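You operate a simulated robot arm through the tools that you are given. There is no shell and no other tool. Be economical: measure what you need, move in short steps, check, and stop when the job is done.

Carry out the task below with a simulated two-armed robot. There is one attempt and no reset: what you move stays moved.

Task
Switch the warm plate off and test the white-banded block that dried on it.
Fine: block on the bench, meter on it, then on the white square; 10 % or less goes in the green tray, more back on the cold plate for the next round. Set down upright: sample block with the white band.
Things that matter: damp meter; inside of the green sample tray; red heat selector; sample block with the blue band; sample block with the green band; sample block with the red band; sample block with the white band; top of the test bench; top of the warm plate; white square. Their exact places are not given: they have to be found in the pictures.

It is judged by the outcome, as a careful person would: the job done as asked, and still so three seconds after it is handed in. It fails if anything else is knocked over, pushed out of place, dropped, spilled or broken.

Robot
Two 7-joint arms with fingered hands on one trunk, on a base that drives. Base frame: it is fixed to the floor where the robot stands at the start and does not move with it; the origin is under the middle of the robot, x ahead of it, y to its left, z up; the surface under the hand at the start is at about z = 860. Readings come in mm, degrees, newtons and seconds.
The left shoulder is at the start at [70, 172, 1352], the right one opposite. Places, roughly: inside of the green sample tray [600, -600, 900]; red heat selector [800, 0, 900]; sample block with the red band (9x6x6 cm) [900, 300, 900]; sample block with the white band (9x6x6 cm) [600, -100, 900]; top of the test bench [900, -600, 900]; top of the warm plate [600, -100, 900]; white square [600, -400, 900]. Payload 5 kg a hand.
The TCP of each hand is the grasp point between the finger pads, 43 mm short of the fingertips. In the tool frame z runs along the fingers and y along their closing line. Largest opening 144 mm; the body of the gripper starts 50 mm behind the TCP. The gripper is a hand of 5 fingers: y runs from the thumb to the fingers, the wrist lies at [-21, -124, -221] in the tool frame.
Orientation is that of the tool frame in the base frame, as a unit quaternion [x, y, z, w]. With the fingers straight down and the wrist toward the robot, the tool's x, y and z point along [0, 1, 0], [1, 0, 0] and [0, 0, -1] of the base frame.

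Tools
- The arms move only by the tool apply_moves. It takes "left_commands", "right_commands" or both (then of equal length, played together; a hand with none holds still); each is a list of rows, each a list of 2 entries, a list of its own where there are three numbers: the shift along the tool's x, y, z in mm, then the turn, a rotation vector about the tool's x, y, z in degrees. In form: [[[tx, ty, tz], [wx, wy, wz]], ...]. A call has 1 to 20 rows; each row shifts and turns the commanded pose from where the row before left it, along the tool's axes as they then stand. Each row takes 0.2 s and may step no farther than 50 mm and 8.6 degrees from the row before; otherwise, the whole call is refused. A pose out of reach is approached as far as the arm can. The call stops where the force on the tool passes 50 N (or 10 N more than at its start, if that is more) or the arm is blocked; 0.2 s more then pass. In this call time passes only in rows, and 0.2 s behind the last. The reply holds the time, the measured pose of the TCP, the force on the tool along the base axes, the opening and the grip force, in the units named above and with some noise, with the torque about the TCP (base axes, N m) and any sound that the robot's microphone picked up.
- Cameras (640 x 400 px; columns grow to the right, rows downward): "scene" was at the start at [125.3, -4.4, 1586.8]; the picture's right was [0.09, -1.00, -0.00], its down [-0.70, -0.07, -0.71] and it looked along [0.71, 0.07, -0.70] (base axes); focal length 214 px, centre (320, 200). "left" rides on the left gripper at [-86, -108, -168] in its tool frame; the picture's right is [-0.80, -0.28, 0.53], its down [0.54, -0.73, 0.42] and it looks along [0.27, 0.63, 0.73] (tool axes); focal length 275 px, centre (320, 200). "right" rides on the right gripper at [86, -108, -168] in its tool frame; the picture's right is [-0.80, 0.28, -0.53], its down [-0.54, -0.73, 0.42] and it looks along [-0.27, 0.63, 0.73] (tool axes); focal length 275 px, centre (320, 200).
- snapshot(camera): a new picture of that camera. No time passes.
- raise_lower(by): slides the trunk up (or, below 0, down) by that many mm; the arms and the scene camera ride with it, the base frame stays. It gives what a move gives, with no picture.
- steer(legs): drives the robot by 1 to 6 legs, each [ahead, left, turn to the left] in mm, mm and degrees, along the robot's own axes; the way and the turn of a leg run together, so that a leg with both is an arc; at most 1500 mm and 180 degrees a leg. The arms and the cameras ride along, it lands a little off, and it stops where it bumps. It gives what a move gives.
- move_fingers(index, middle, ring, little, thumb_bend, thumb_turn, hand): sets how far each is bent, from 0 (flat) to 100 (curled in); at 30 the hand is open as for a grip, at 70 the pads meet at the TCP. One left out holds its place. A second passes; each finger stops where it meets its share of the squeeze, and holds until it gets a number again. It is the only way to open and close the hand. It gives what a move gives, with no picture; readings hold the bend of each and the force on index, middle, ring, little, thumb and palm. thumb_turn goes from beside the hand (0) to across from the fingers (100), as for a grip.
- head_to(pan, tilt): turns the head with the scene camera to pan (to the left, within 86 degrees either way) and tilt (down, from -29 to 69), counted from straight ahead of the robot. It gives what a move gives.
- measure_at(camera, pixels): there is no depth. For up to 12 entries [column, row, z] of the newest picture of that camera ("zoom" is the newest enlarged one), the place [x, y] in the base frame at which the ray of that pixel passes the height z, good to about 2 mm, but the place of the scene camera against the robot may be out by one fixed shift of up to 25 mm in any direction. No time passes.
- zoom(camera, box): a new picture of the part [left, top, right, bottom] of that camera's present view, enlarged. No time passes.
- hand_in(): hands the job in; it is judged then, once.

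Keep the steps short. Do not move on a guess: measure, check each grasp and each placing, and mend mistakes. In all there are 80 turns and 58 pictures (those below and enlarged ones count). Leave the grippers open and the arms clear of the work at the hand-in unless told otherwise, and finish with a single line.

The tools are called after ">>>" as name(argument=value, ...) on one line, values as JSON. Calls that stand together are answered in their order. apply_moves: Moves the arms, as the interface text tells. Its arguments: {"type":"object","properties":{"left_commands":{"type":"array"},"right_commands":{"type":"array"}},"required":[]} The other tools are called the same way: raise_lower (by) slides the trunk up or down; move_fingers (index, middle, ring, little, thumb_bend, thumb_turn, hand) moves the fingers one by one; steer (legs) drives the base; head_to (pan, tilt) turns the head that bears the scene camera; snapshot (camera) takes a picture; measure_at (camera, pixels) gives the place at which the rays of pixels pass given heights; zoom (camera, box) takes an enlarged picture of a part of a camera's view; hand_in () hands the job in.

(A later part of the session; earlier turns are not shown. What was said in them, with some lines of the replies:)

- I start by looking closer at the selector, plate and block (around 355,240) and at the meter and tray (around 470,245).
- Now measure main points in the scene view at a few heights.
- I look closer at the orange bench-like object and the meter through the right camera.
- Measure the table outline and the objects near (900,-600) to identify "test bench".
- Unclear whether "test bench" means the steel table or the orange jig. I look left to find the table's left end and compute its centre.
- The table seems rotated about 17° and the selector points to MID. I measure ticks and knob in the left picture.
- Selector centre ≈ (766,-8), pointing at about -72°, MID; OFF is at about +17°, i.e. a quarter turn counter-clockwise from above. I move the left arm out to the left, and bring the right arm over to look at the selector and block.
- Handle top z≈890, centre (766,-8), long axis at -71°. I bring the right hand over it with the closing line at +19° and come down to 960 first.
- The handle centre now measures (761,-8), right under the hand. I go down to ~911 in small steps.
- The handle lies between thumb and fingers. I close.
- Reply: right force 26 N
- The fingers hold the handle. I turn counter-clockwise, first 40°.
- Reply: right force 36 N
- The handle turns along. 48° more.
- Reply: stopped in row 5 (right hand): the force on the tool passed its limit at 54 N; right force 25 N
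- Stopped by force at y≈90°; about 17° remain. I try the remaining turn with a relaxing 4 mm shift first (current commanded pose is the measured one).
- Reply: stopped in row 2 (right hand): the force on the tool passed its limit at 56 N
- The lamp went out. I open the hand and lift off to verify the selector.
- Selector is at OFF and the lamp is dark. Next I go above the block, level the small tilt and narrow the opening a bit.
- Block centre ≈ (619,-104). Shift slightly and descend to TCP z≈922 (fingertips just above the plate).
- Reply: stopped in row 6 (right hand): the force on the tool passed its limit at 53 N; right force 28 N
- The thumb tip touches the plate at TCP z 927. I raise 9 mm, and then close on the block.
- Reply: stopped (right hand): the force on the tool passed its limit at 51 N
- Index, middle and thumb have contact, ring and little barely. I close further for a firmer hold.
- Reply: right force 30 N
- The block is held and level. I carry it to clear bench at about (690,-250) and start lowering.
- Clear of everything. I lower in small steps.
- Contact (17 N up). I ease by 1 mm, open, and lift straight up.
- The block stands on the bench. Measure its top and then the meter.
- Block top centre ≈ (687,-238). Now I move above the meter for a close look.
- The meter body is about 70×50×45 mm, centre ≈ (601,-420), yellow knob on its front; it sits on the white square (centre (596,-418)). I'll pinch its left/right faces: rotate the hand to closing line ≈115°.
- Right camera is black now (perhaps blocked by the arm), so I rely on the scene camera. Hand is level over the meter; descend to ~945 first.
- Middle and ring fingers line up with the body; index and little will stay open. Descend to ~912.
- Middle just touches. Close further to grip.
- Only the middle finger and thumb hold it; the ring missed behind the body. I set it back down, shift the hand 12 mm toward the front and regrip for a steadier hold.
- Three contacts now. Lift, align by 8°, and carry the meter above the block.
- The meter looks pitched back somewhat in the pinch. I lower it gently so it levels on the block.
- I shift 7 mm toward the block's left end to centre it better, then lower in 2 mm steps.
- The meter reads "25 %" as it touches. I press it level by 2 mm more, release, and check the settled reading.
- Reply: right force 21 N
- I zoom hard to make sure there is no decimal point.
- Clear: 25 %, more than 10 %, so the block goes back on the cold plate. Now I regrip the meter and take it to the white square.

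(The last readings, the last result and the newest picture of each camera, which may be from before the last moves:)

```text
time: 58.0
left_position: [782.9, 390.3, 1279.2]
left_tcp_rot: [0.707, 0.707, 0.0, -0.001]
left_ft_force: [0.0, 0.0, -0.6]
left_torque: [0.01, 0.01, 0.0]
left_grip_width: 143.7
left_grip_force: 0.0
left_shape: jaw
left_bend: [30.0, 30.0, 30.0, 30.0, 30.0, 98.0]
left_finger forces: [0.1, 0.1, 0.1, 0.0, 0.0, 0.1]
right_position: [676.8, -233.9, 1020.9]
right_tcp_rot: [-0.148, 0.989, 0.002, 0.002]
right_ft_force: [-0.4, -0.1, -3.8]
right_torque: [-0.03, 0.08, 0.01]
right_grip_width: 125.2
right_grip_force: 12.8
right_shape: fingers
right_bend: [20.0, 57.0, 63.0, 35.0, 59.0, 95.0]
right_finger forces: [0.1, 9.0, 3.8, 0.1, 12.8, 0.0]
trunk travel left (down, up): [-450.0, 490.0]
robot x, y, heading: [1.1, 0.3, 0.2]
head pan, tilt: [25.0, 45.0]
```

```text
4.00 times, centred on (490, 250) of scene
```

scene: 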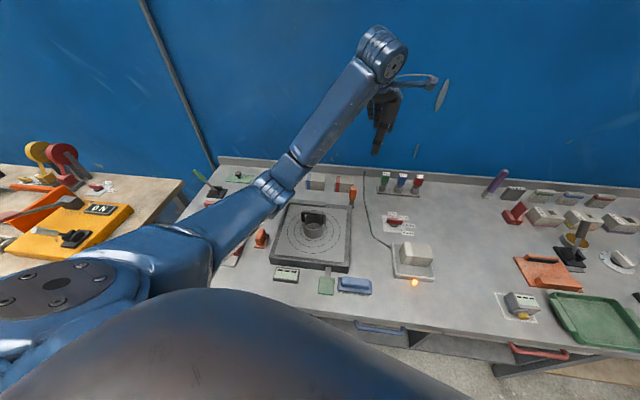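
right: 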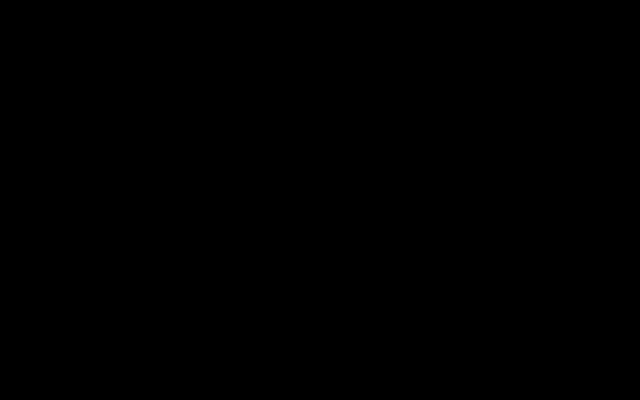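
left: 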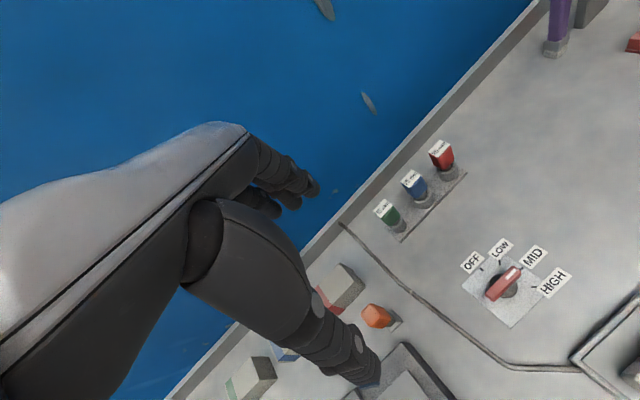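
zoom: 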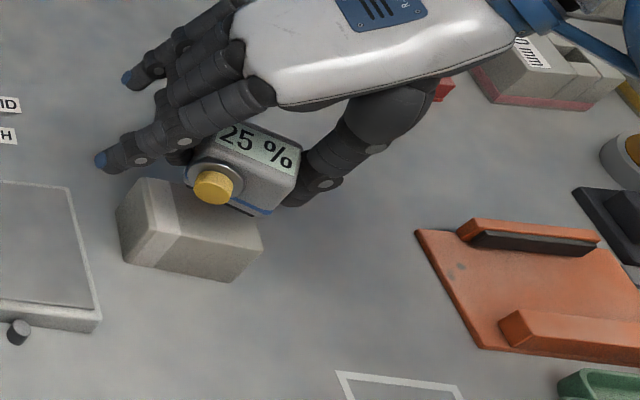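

Meter lifted, reading held. I carry it over the white square and lower.

>>> apply_moves(right_commands=[[[27.1, -30.5, 0], [0, 0, 0]], [[27.1, -30.5, 0], [0, 0, 0]], [[27.1, -30.5, 0], [0, 0, 0]], [[27.1, -30.5, 0], [0, 0, 0]], [[27.1, -30.5, 0], [0, 0, 0]], [[0, 0, 40], [0, 0, 0]], [[0, 0, 30], [0, 0, 0]], [[0, 0, 15], [0, 0, 0]], [[0, 0, 0], [0, 0, 0]]])

>>> zoom(camera="scene", box=[470, 240, 580, 340])

```text
time: 60.0
left_position: [783.2, 389.2, 1278.7]
left_tcp_rot: [0.707, 0.707, -0.001, -0.001]
left_ft_force: [0.4, -0.1, 1.4]
left_torque: [-0.05, 0.01, 0.01]
left_grip_width: 143.7
left_grip_force: 0.0
left_shape: jaw
left_bend: [30.0, 30.0, 30.0, 30.0, 30.0, 98.0]
left_finger forces: [0.0, 0.0, 0.0, 0.0, 0.0, 0.0]
right_position: [591.7, -421.7, 941.3]
right_tcp_rot: [-0.148, 0.989, 0.001, 0.001]
right_ft_force: [0.5, 0.8, -2.1]
right_torque: [-0.01, -0.01, -0.02]
right_grip_width: 125.0
right_grip_force: 12.8
right_shape: fingers
right_bend: [20.0, 57.0, 63.0, 35.0, 59.0, 95.0]
right_finger forces: [0.0, 9.1, 4.0, 0.0, 13.1, 0.1]
trunk travel left (down, up): [-450.0, 490.0]
robot x, y, heading: [3.1, -0.7, 0.1]
head pan, tilt: [25.0, 45.0]
```

```text
4.00 times, centred on (525, 290) of scene
```

zoom: 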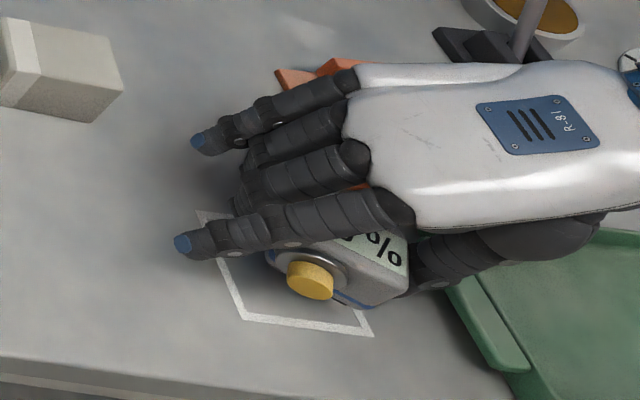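

Allowing for height, it is over the same spot as before. Lower until contact.

>>> apply_moves(right_commands=[[[0, 0, 10], [0, 0, 0]], [[0, 0, 7], [0, 0, 0]], [[0, 0, 4], [0, 0, 0]], [[0, 0, 3], [0, 0, 0]], [[0, 0, 2], [0, 0, 0]], [[0, 0, 0], [0, 0, 0]]])

```text
time: 61.4
left_position: [780.8, 389.1, 1279.9]
left_tcp_rot: [0.707, 0.707, 0.0, 0.0]
left_ft_force: [0.5, 0.4, 0.3]
left_torque: [0.02, -0.02, -0.01]
left_grip_width: 143.6
left_grip_force: 0.1
left_shape: jaw
left_bend: [30.0, 30.0, 30.0, 30.0, 30.0, 98.0]
left_finger forces: [0.1, 0.0, 0.0, 0.0, 0.0, 0.1]
right_position: [592.2, -419.4, 914.5]
right_tcp_rot: [-0.149, 0.989, 0.001, 0.002]
right_ft_force: [0.1, -2.1, 6.1]
right_torque: [0.13, -0.04, 0.0]
right_grip_width: 125.3
right_grip_force: 14.9
right_shape: fingers
right_bend: [20.0, 57.0, 63.0, 35.0, 59.0, 95.0]
right_finger forces: [0.0, 9.9, 3.7, 0.0, 15.8, 0.1]
trunk travel left (down, up): [-450.0, 490.0]
robot x, y, heading: [0.5, -0.9, -0.0]
head pan, tilt: [25.0, 45.0]
```

Contact. Release and rise, turn the hand back to closing line ≈17°, and move to above the block.

>>> move_fingers(hand="right", middle=36, ring=36, thumb_bend=36)

>>> apply_moves(right_commands=[[[0, 0, -20], [0, 0, 0]], [[0, 0, -40], [0, 0, 0]], [[0, 0, -40], [0, 0, 0]], [[0, 0, -40], [0, 0, 0]], [[0, 0, 0], [0, 0, 8.5]], [[0, 0, 0], [0, 0, 8.5]], [[0, 0, 0], [0, 0, 8.5]], [[0, 0, 0], [0, 0, 8.5]], [[0, 0, 0], [0, 0, 8.5]], [[0, 0, 0], [0, 0, 8.5]], [[0, 0, 0], [0, 0, 8.5]], [[0, 0, 0], [0, 0, 8.5]], [[0, 0, 0], [0, 0, 8.5]], [[0, 0, 0], [0, 0, 8.5]], [[0, 0, 0], [0, 0, 6]], [[0, 0, 0], [0, 0, 0]]])

>>> snapshot(camera="right")

```text
time: 62.4
left_position: [782.4, 390.6, 1279.4]
left_tcp_rot: [0.707, 0.708, -0.001, -0.001]
left_ft_force: [-0.1, -0.1, -0.5]
left_torque: [0.02, -0.02, 0.03]
left_grip_width: 143.7
left_grip_force: 0.1
left_shape: jaw
left_bend: [30.0, 30.0, 30.0, 30.0, 30.0, 98.0]
left_finger forces: [0.0, 0.0, 0.1, 0.0, 0.0, 0.0]
right_position: [591.4, -420.6, 912.6]
right_tcp_rot: [-0.149, 0.989, 0.001, 0.001]
right_ft_force: [-1.1, 0.0, -0.3]
right_torque: [0.03, 0.02, 0.0]
right_grip_width: 160.2
right_grip_force: 0.1
right_shape: fingers
right_bend: [20.0, 36.0, 36.0, 35.0, 36.0, 97.0]
right_finger forces: [0.1, 0.0, 0.0, 0.1, 0.0, 0.0]
trunk travel left (down, up): [-450.0, 490.0]
robot x, y, heading: [0.8, 1.7, 0.1]
head pan, tilt: [25.0, 45.0]
```

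```text
time: 65.8
left_position: [781.5, 390.3, 1279.2]
left_tcp_rot: [0.707, 0.708, 0.0, -0.001]
left_ft_force: [0.1, 0.0, -0.8]
left_torque: [0.0, -0.02, -0.02]
left_grip_width: 143.9
left_grip_force: 0.1
left_shape: jaw
left_bend: [30.0, 30.0, 30.0, 30.0, 30.0, 98.0]
left_finger forces: [0.0, 0.0, 0.1, 0.0, 0.1, 0.1]
right_position: [592.2, -420.7, 1051.4]
right_tcp_rot: [0.601, 0.8, 0.002, 0.0]
right_ft_force: [0.0, -0.6, -0.4]
right_torque: [0.02, -0.01, 0.01]
right_grip_width: 160.4
right_grip_force: 0.1
right_shape: fingers
right_bend: [20.0, 36.0, 36.0, 35.0, 36.0, 97.0]
right_finger forces: [0.0, 0.0, 0.1, 0.0, 0.1, 0.0]
trunk travel left (down, up): [-450.0, 490.0]
robot x, y, heading: [2.8, -3.5, 0.2]
head pan, tilt: [25.0, 45.0]
```

```text
9 pictures are left
```

right: 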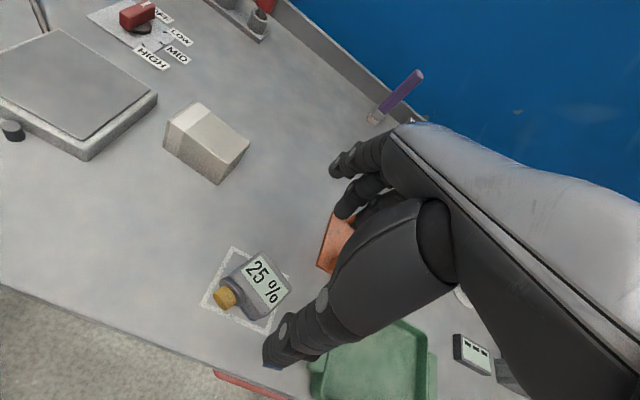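

Meter is back on the white square showing 25 %. Measure the block and the plate in this picture.

>>> measure_at(camera="right", pixels=[[198, 101, 920], [169, 123, 920], [249, 145, 920], [163, 148, 860], [158, 93, 880], [88, 150, 880], [55, 30, 880], [12, 130, 870], [217, 185, 860]])

```text
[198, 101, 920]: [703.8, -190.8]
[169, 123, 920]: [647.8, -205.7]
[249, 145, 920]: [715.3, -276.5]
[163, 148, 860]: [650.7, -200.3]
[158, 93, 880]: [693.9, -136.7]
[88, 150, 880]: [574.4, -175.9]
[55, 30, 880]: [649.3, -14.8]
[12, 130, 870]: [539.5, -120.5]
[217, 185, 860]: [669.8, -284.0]
```

Block centre ≈ (686,-238), yaw 13°; plate centre ≈ (612,-96). Go above the block, then down to ~918.

>>> move_fingers(hand="right", index=40, middle=40, ring=40, little=40, thumb_bend=40)

>>> apply_moves(right_commands=[[[29.9, 28.3, 0], [0, 0, 0]], [[29.9, 28.3, 0], [0, 0, 0]], [[29.9, 28.3, 0], [0, 0, 0]], [[29.9, 28.3, 0], [0, 0, 0]], [[29.9, 28.3, 0], [0, 0, 2.5]], [[0, 0, 0], [0, 0, 0]], [[0, 0, 40], [0, 0, 0]], [[0, 0, 30], [0, 0, 0]], [[0, 0, 0], [0, 0, 0]]])

>>> snapshot(camera="right")

```text
time: 66.8
left_position: [781.2, 389.9, 1278.9]
left_tcp_rot: [0.707, 0.708, -0.001, -0.001]
left_ft_force: [-0.2, 0.1, 0.4]
left_torque: [-0.02, 0.0, 0.01]
left_grip_width: 143.7
left_grip_force: 0.1
left_shape: jaw
left_bend: [30.0, 30.0, 30.0, 30.0, 30.0, 98.0]
left_finger forces: [0.0, 0.0, 0.0, 0.1, 0.0, 0.0]
right_position: [591.9, -420.7, 1051.0]
right_tcp_rot: [0.601, 0.799, 0.002, 0.0]
right_ft_force: [-0.3, -0.5, 0.5]
right_torque: [0.02, 0.02, 0.0]
right_grip_width: 114.9
right_grip_force: 0.0
right_shape: fingers
right_bend: [40.0, 40.0, 40.0, 40.0, 40.0, 97.0]
right_finger forces: [0.0, 0.0, 0.1, 0.1, 0.1, 0.0]
trunk travel left (down, up): [-450.0, 490.0]
robot x, y, heading: [2.0, -1.8, -0.1]
head pan, tilt: [25.0, 45.0]
```

```text
time: 68.8
left_position: [782.6, 390.6, 1279.2]
left_tcp_rot: [0.707, 0.707, 0.0, 0.0]
left_ft_force: [0.4, -0.5, 0.0]
left_torque: [0.01, 0.0, 0.0]
left_grip_width: 143.6
left_grip_force: 0.0
left_shape: jaw
left_bend: [30.0, 30.0, 30.0, 30.0, 30.0, 98.0]
left_finger forces: [0.0, 0.0, 0.0, 0.0, 0.1, 0.0]
right_position: [687.0, -236.4, 982.3]
right_tcp_rot: [0.617, 0.787, 0.002, 0.0]
right_ft_force: [-1.0, -1.0, -0.2]
right_torque: [0.02, 0.01, 0.02]
right_grip_width: 114.9
right_grip_force: 0.1
right_shape: fingers
right_bend: [40.0, 40.0, 40.0, 40.0, 40.0, 97.0]
right_finger forces: [0.0, 0.1, 0.1, 0.1, 0.0, 0.0]
trunk travel left (down, up): [-450.0, 490.0]
robot x, y, heading: [0.4, 0.5, 0.2]
head pan, tilt: [25.0, 45.0]
```

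```text
8 pictures are left
```

right: 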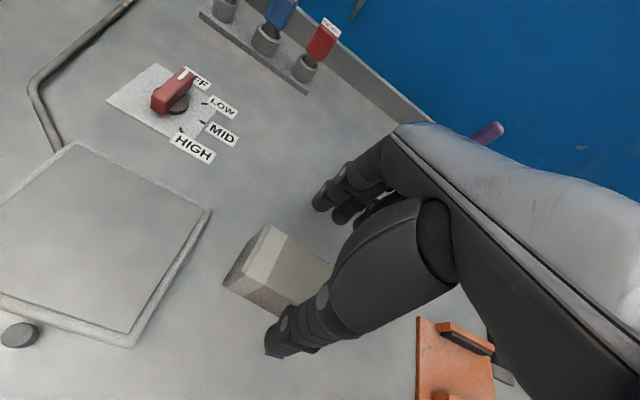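

The block lies between thumb and fingers. Descend and close.

>>> apply_moves(right_commands=[[[0, 0, 30], [0, 0, 0]], [[0, 0, 20], [0, 0, 0]], [[0, 0, 14], [0, 0, 0]], [[0, 0, 0], [0, 0, 0]]])

>>> move_fingers(hand="right", index=60, middle=60, ring=60, little=60, thumb_bend=60)

```text
time: 69.8
left_position: [782.3, 389.7, 1279.6]
left_tcp_rot: [0.707, 0.707, -0.001, -0.001]
left_ft_force: [-0.5, -0.2, 0.9]
left_torque: [0.01, 0.01, 0.03]
left_grip_width: 143.8
left_grip_force: 0.1
left_shape: jaw
left_bend: [30.0, 30.0, 30.0, 30.0, 30.0, 98.0]
left_finger forces: [0.0, 0.0, 0.0, 0.0, 0.0, 0.0]
right_position: [687.4, -237.0, 916.9]
right_tcp_rot: [0.618, 0.786, 0.002, -0.001]
right_ft_force: [0.5, 0.7, -0.2]
right_torque: [0.0, 0.0, -0.03]
right_grip_width: 114.8
right_grip_force: 0.0
right_shape: fingers
right_bend: [40.0, 40.0, 40.0, 40.0, 40.0, 97.0]
right_finger forces: [0.0, 0.0, 0.1, 0.0, 0.0, 0.1]
trunk travel left (down, up): [-450.0, 490.0]
robot x, y, heading: [3.1, -0.9, -0.1]
head pan, tilt: [25.0, 45.0]
```

```text
time: 70.8
left_position: [782.9, 389.5, 1279.2]
left_tcp_rot: [0.707, 0.707, -0.001, 0.0]
left_ft_force: [0.3, -0.4, -0.2]
left_torque: [0.02, 0.02, 0.05]
left_grip_width: 143.6
left_grip_force: 0.1
left_shape: jaw
left_bend: [30.0, 30.0, 30.0, 30.0, 30.0, 98.0]
left_finger forces: [0.0, 0.0, 0.1, 0.0, 0.1, 0.1]
right_position: [687.1, -238.1, 917.0]
right_tcp_rot: [0.618, 0.786, 0.001, 0.0]
right_ft_force: [0.1, -1.3, -0.4]
right_torque: [-0.04, 0.0, 0.03]
right_grip_width: 57.4
right_grip_force: 7.4
right_shape: fingers
right_bend: [57.0, 58.0, 59.0, 60.0, 56.0, 97.0]
right_finger forces: [3.5, 2.8, 1.2, 0.1, 7.2, 0.0]
trunk travel left (down, up): [-450.0, 490.0]
robot x, y, heading: [2.5, 0.3, -0.1]
head pan, tilt: [25.0, 45.0]
```

Even contact. Firm up, lift, and carry over the plate.

>>> move_fingers(hand="right", index=66, middle=66, ring=66, little=66, thumb_bend=66)

>>> apply_moves(right_commands=[[[0, 0, -15], [0, 0, 0]], [[0, 0, -25], [0, 0, 0]], [[0, 0, -25], [0, 0, 0]], [[38.3, -9.5, 0], [0, 0, 0]], [[38.3, -9.5, 0], [0, 0, 0]], [[38.3, -9.5, 0], [0, 0, 0]], [[38.3, -9.5, 0], [0, 0, 0]], [[0, 0, 0], [0, 0, -4]], [[0, 0, 15], [0, 0, 0]], [[0, 0, 0], [0, 0, 0]]])

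>>> snapshot(camera="right")

>>> zoom(camera="scene", box=[360, 200, 480, 300])

```text
time: 71.8
left_position: [782.1, 389.6, 1278.5]
left_tcp_rot: [0.707, 0.707, 0.0, -0.001]
left_ft_force: [0.5, -1.0, 0.5]
left_torque: [-0.01, -0.03, 0.01]
left_grip_width: 143.5
left_grip_force: 0.2
left_shape: jaw
left_bend: [30.0, 30.0, 30.0, 30.0, 30.0, 98.0]
left_finger forces: [0.0, 0.0, 0.0, 0.1, 0.0, 0.0]
right_position: [687.4, -236.8, 916.6]
right_tcp_rot: [0.619, 0.786, 0.004, 0.0]
right_ft_force: [-1.1, -1.4, 0.6]
right_torque: [-0.02, 0.04, 0.03]
right_grip_width: 56.4
right_grip_force: 19.0
right_shape: fingers
right_bend: [59.0, 62.0, 63.0, 66.0, 56.0, 96.0]
right_finger forces: [8.6, 6.5, 3.2, 0.0, 18.7, 0.0]
trunk travel left (down, up): [-450.0, 490.0]
robot x, y, heading: [2.0, 0.1, -0.3]
head pan, tilt: [25.0, 45.0]
```

```text
time: 74.0
left_position: [782.0, 391.1, 1279.4]
left_tcp_rot: [0.707, 0.707, -0.001, -0.001]
left_ft_force: [-0.1, 0.5, 0.4]
left_torque: [-0.04, -0.02, 0.0]
left_grip_width: 143.6
left_grip_force: 0.0
left_shape: jaw
left_bend: [30.0, 30.0, 30.0, 30.0, 30.0, 98.0]
left_finger forces: [0.0, 0.0, 0.1, 0.0, 0.0, 0.0]
right_position: [614.3, -93.6, 969.9]
right_tcp_rot: [0.591, 0.807, 0.002, 0.0]
right_ft_force: [0.1, -0.4, -3.4]
right_torque: [-0.02, -0.01, -0.04]
right_grip_width: 56.4
right_grip_force: 17.8
right_shape: fingers
right_bend: [59.0, 62.0, 63.0, 66.0, 56.0, 95.0]
right_finger forces: [8.9, 6.3, 3.0, 0.1, 18.2, 0.0]
trunk travel left (down, up): [-450.0, 490.0]
robot x, y, heading: [4.4, 2.8, -0.1]
head pan, tilt: [25.0, 45.0]
```

```text
7 pictures are left
```

right: 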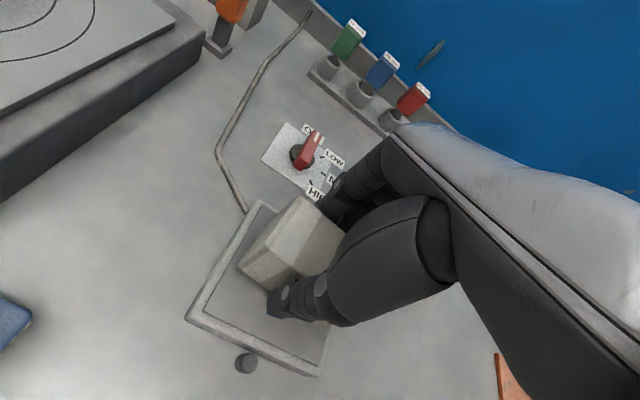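

```text
4.00 times, centred on (420, 250) of scene
```

zoom: 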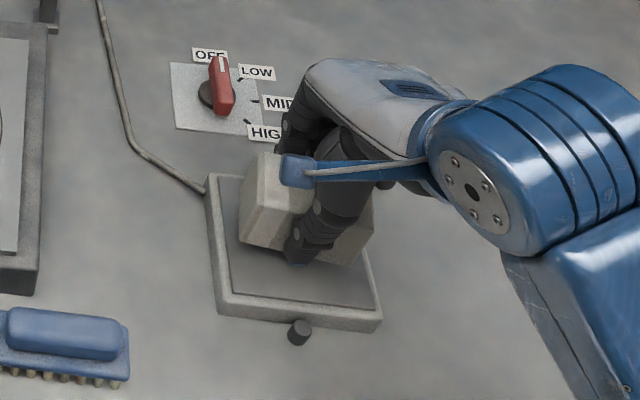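

Block is over the plate. Lower in small steps (touchdown expected near TCP 940–948).

>>> apply_moves(right_commands=[[[0, -2, 10], [0, 0, 0]], [[0, 0, 5], [0, 0, 0]], [[0, 0, 3], [0, 0, 0]], [[0, 0, 2], [0, 0, 0]], [[0, 0, 2], [0, 0, 0]], [[0, 0, 0], [0, 0, 0]]])

```text
time: 75.4
left_position: [782.7, 389.5, 1279.3]
left_tcp_rot: [0.707, 0.707, 0.0, 0.0]
left_ft_force: [-0.1, -0.9, -0.5]
left_torque: [-0.02, 0.0, -0.02]
left_grip_width: 143.8
left_grip_force: 0.0
left_shape: jaw
left_bend: [30.0, 30.0, 30.0, 30.0, 30.0, 98.0]
left_finger forces: [0.1, 0.0, 0.0, 0.0, 0.0, 0.0]
right_position: [609.9, -96.3, 949.2]
right_tcp_rot: [0.591, 0.807, 0.003, 0.001]
right_ft_force: [2.5, 0.2, 7.9]
right_torque: [-0.02, 0.02, 0.03]
right_grip_width: 56.0
right_grip_force: 19.5
right_shape: fingers
right_bend: [59.0, 62.0, 63.0, 66.0, 57.0, 95.0]
right_finger forces: [9.9, 7.2, 3.7, 0.0, 18.5, 0.1]
trunk travel left (down, up): [-450.0, 490.0]
robot x, y, heading: [-0.5, -0.8, -0.1]
head pan, tilt: [25.0, 45.0]
```

Touchdown. Release and lift clear, then check.

>>> move_fingers(hand="right", index=36, middle=36, ring=36, little=36, thumb_bend=36)

>>> apply_moves(right_commands=[[[0, 0, -25], [0, 0, 0]], [[0, 0, -45], [0, 0, 0]], [[0, 0, -45], [0, 0, 0]], [[0, 0, -45], [0, 0, 0]], [[0, 0, -45], [0, 0, 0]], [[-45, 0, 0], [0, 0, 0]], [[-45, 0, 0], [0, 0, 0]], [[-45, 0, 0], [0, 0, 0]], [[-45, 0, 0], [0, 0, 0]], [[-45, 0, 0], [0, 0, 0]], [[0, 0, 0], [0, 0, 0]]])

>>> zoom(camera="scene", box=[350, 190, 470, 300])

>>> snapshot(camera="right")

```text
time: 76.4
left_position: [781.3, 389.8, 1279.0]
left_tcp_rot: [0.707, 0.707, 0.0, 0.0]
left_ft_force: [0.0, -0.8, -0.1]
left_torque: [0.04, 0.0, -0.01]
left_grip_width: 143.6
left_grip_force: 0.2
left_shape: jaw
left_bend: [30.0, 30.0, 30.0, 30.0, 30.0, 98.0]
left_finger forces: [0.0, 0.0, 0.0, 0.0, 0.0, 0.0]
right_position: [610.8, -96.0, 947.4]
right_tcp_rot: [0.59, 0.807, 0.002, 0.0]
right_ft_force: [1.1, -0.8, -0.3]
right_torque: [0.02, -0.03, 0.0]
right_grip_width: 128.1
right_grip_force: 0.2
right_shape: fingers
right_bend: [36.0, 36.0, 36.0, 36.0, 36.0, 97.0]
right_finger forces: [0.0, 0.0, 0.1, 0.1, 0.0, 0.0]
trunk travel left (down, up): [-450.0, 490.0]
robot x, y, heading: [0.7, 2.8, -0.1]
head pan, tilt: [25.0, 45.0]
```

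```text
time: 78.8
left_position: [782.7, 390.7, 1277.7]
left_tcp_rot: [0.708, 0.707, -0.001, -0.001]
left_ft_force: [0.3, 0.2, -0.3]
left_torque: [-0.02, 0.01, 0.01]
left_grip_width: 143.7
left_grip_force: 0.1
left_shape: jaw
left_bend: [30.0, 30.0, 30.0, 30.0, 30.0, 98.0]
left_finger forces: [0.1, 0.1, 0.0, 0.1, 0.0, 0.0]
right_position: [678.5, -310.7, 1148.5]
right_tcp_rot: [0.59, 0.807, 0.002, 0.0]
right_ft_force: [-0.6, 0.5, 0.5]
right_torque: [-0.01, -0.03, 0.0]
right_grip_width: 128.5
right_grip_force: 0.1
right_shape: fingers
right_bend: [36.0, 36.0, 36.0, 36.0, 36.0, 98.0]
right_finger forces: [0.0, 0.1, 0.1, 0.0, 0.1, 0.0]
trunk travel left (down, up): [-450.0, 490.0]
robot x, y, heading: [1.4, -2.5, -0.1]
head pan, tilt: [25.0, 45.0]
```

```text
3.64 times, centred on (410, 245) of scene
```

zoom: 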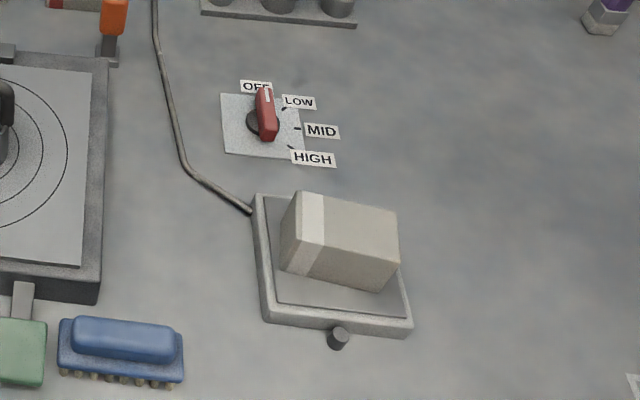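

```text
4 pictures are left
```

right: 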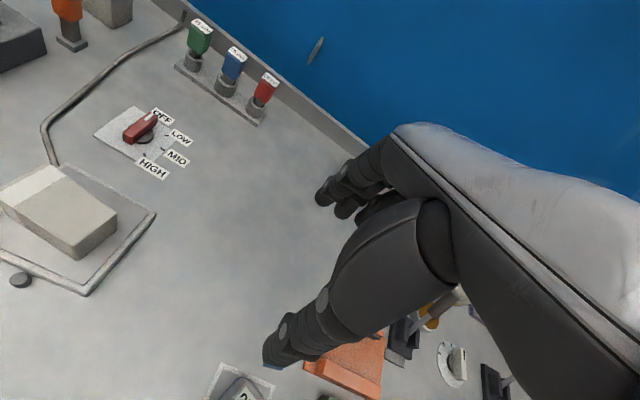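

Block upright on the dark plate, selector OFF. A last look at the meter on its square.

>>> zoom(camera="scene", box=[480, 260, 580, 340])

>>> move_fingers(hand="right", index=30, middle=30, ring=30, little=30, thumb_bend=30)

```text
5.00 times, centred on (530, 300) of scene
```

zoom: 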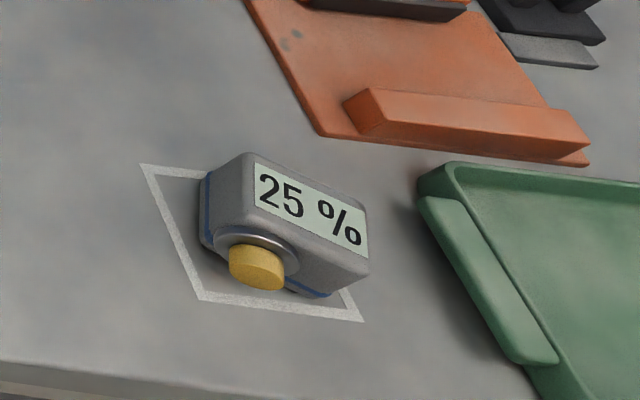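

```text
time: 79.8
left_position: [782.4, 389.8, 1278.9]
left_tcp_rot: [0.707, 0.707, -0.001, 0.0]
left_ft_force: [0.0, -0.6, 0.5]
left_torque: [0.0, -0.02, -0.01]
left_grip_width: 143.6
left_grip_force: 0.0
left_shape: jaw
left_bend: [30.0, 30.0, 30.0, 30.0, 30.0, 98.0]
left_finger forces: [0.0, 0.0, 0.0, 0.0, 0.0, 0.0]
right_position: [679.0, -312.8, 1149.5]
right_tcp_rot: [0.591, 0.807, 0.002, 0.001]
right_ft_force: [-0.6, 0.7, -0.6]
right_torque: [0.0, 0.03, -0.01]
right_grip_width: 149.0
right_grip_force: 0.1
right_shape: fingers
right_bend: [30.0, 30.0, 30.0, 30.0, 30.0, 98.0]
right_finger forces: [0.1, 0.0, 0.0, 0.1, 0.0, 0.0]
trunk travel left (down, up): [-450.0, 490.0]
robot x, y, heading: [1.0, 1.1, 0.1]
head pan, tilt: [25.0, 45.0]
```

Meter stands on the white square, hands are open and clear. I hand in.

>>> hand_in()

```text
The job is handed in.
```

The warm plate is off, and the white-banded block read 25 %, so it is back upright on the cold plate; the meter is on the white square. I took "the bench" to mean the steel table, so the test was done there and not on the orange jig.
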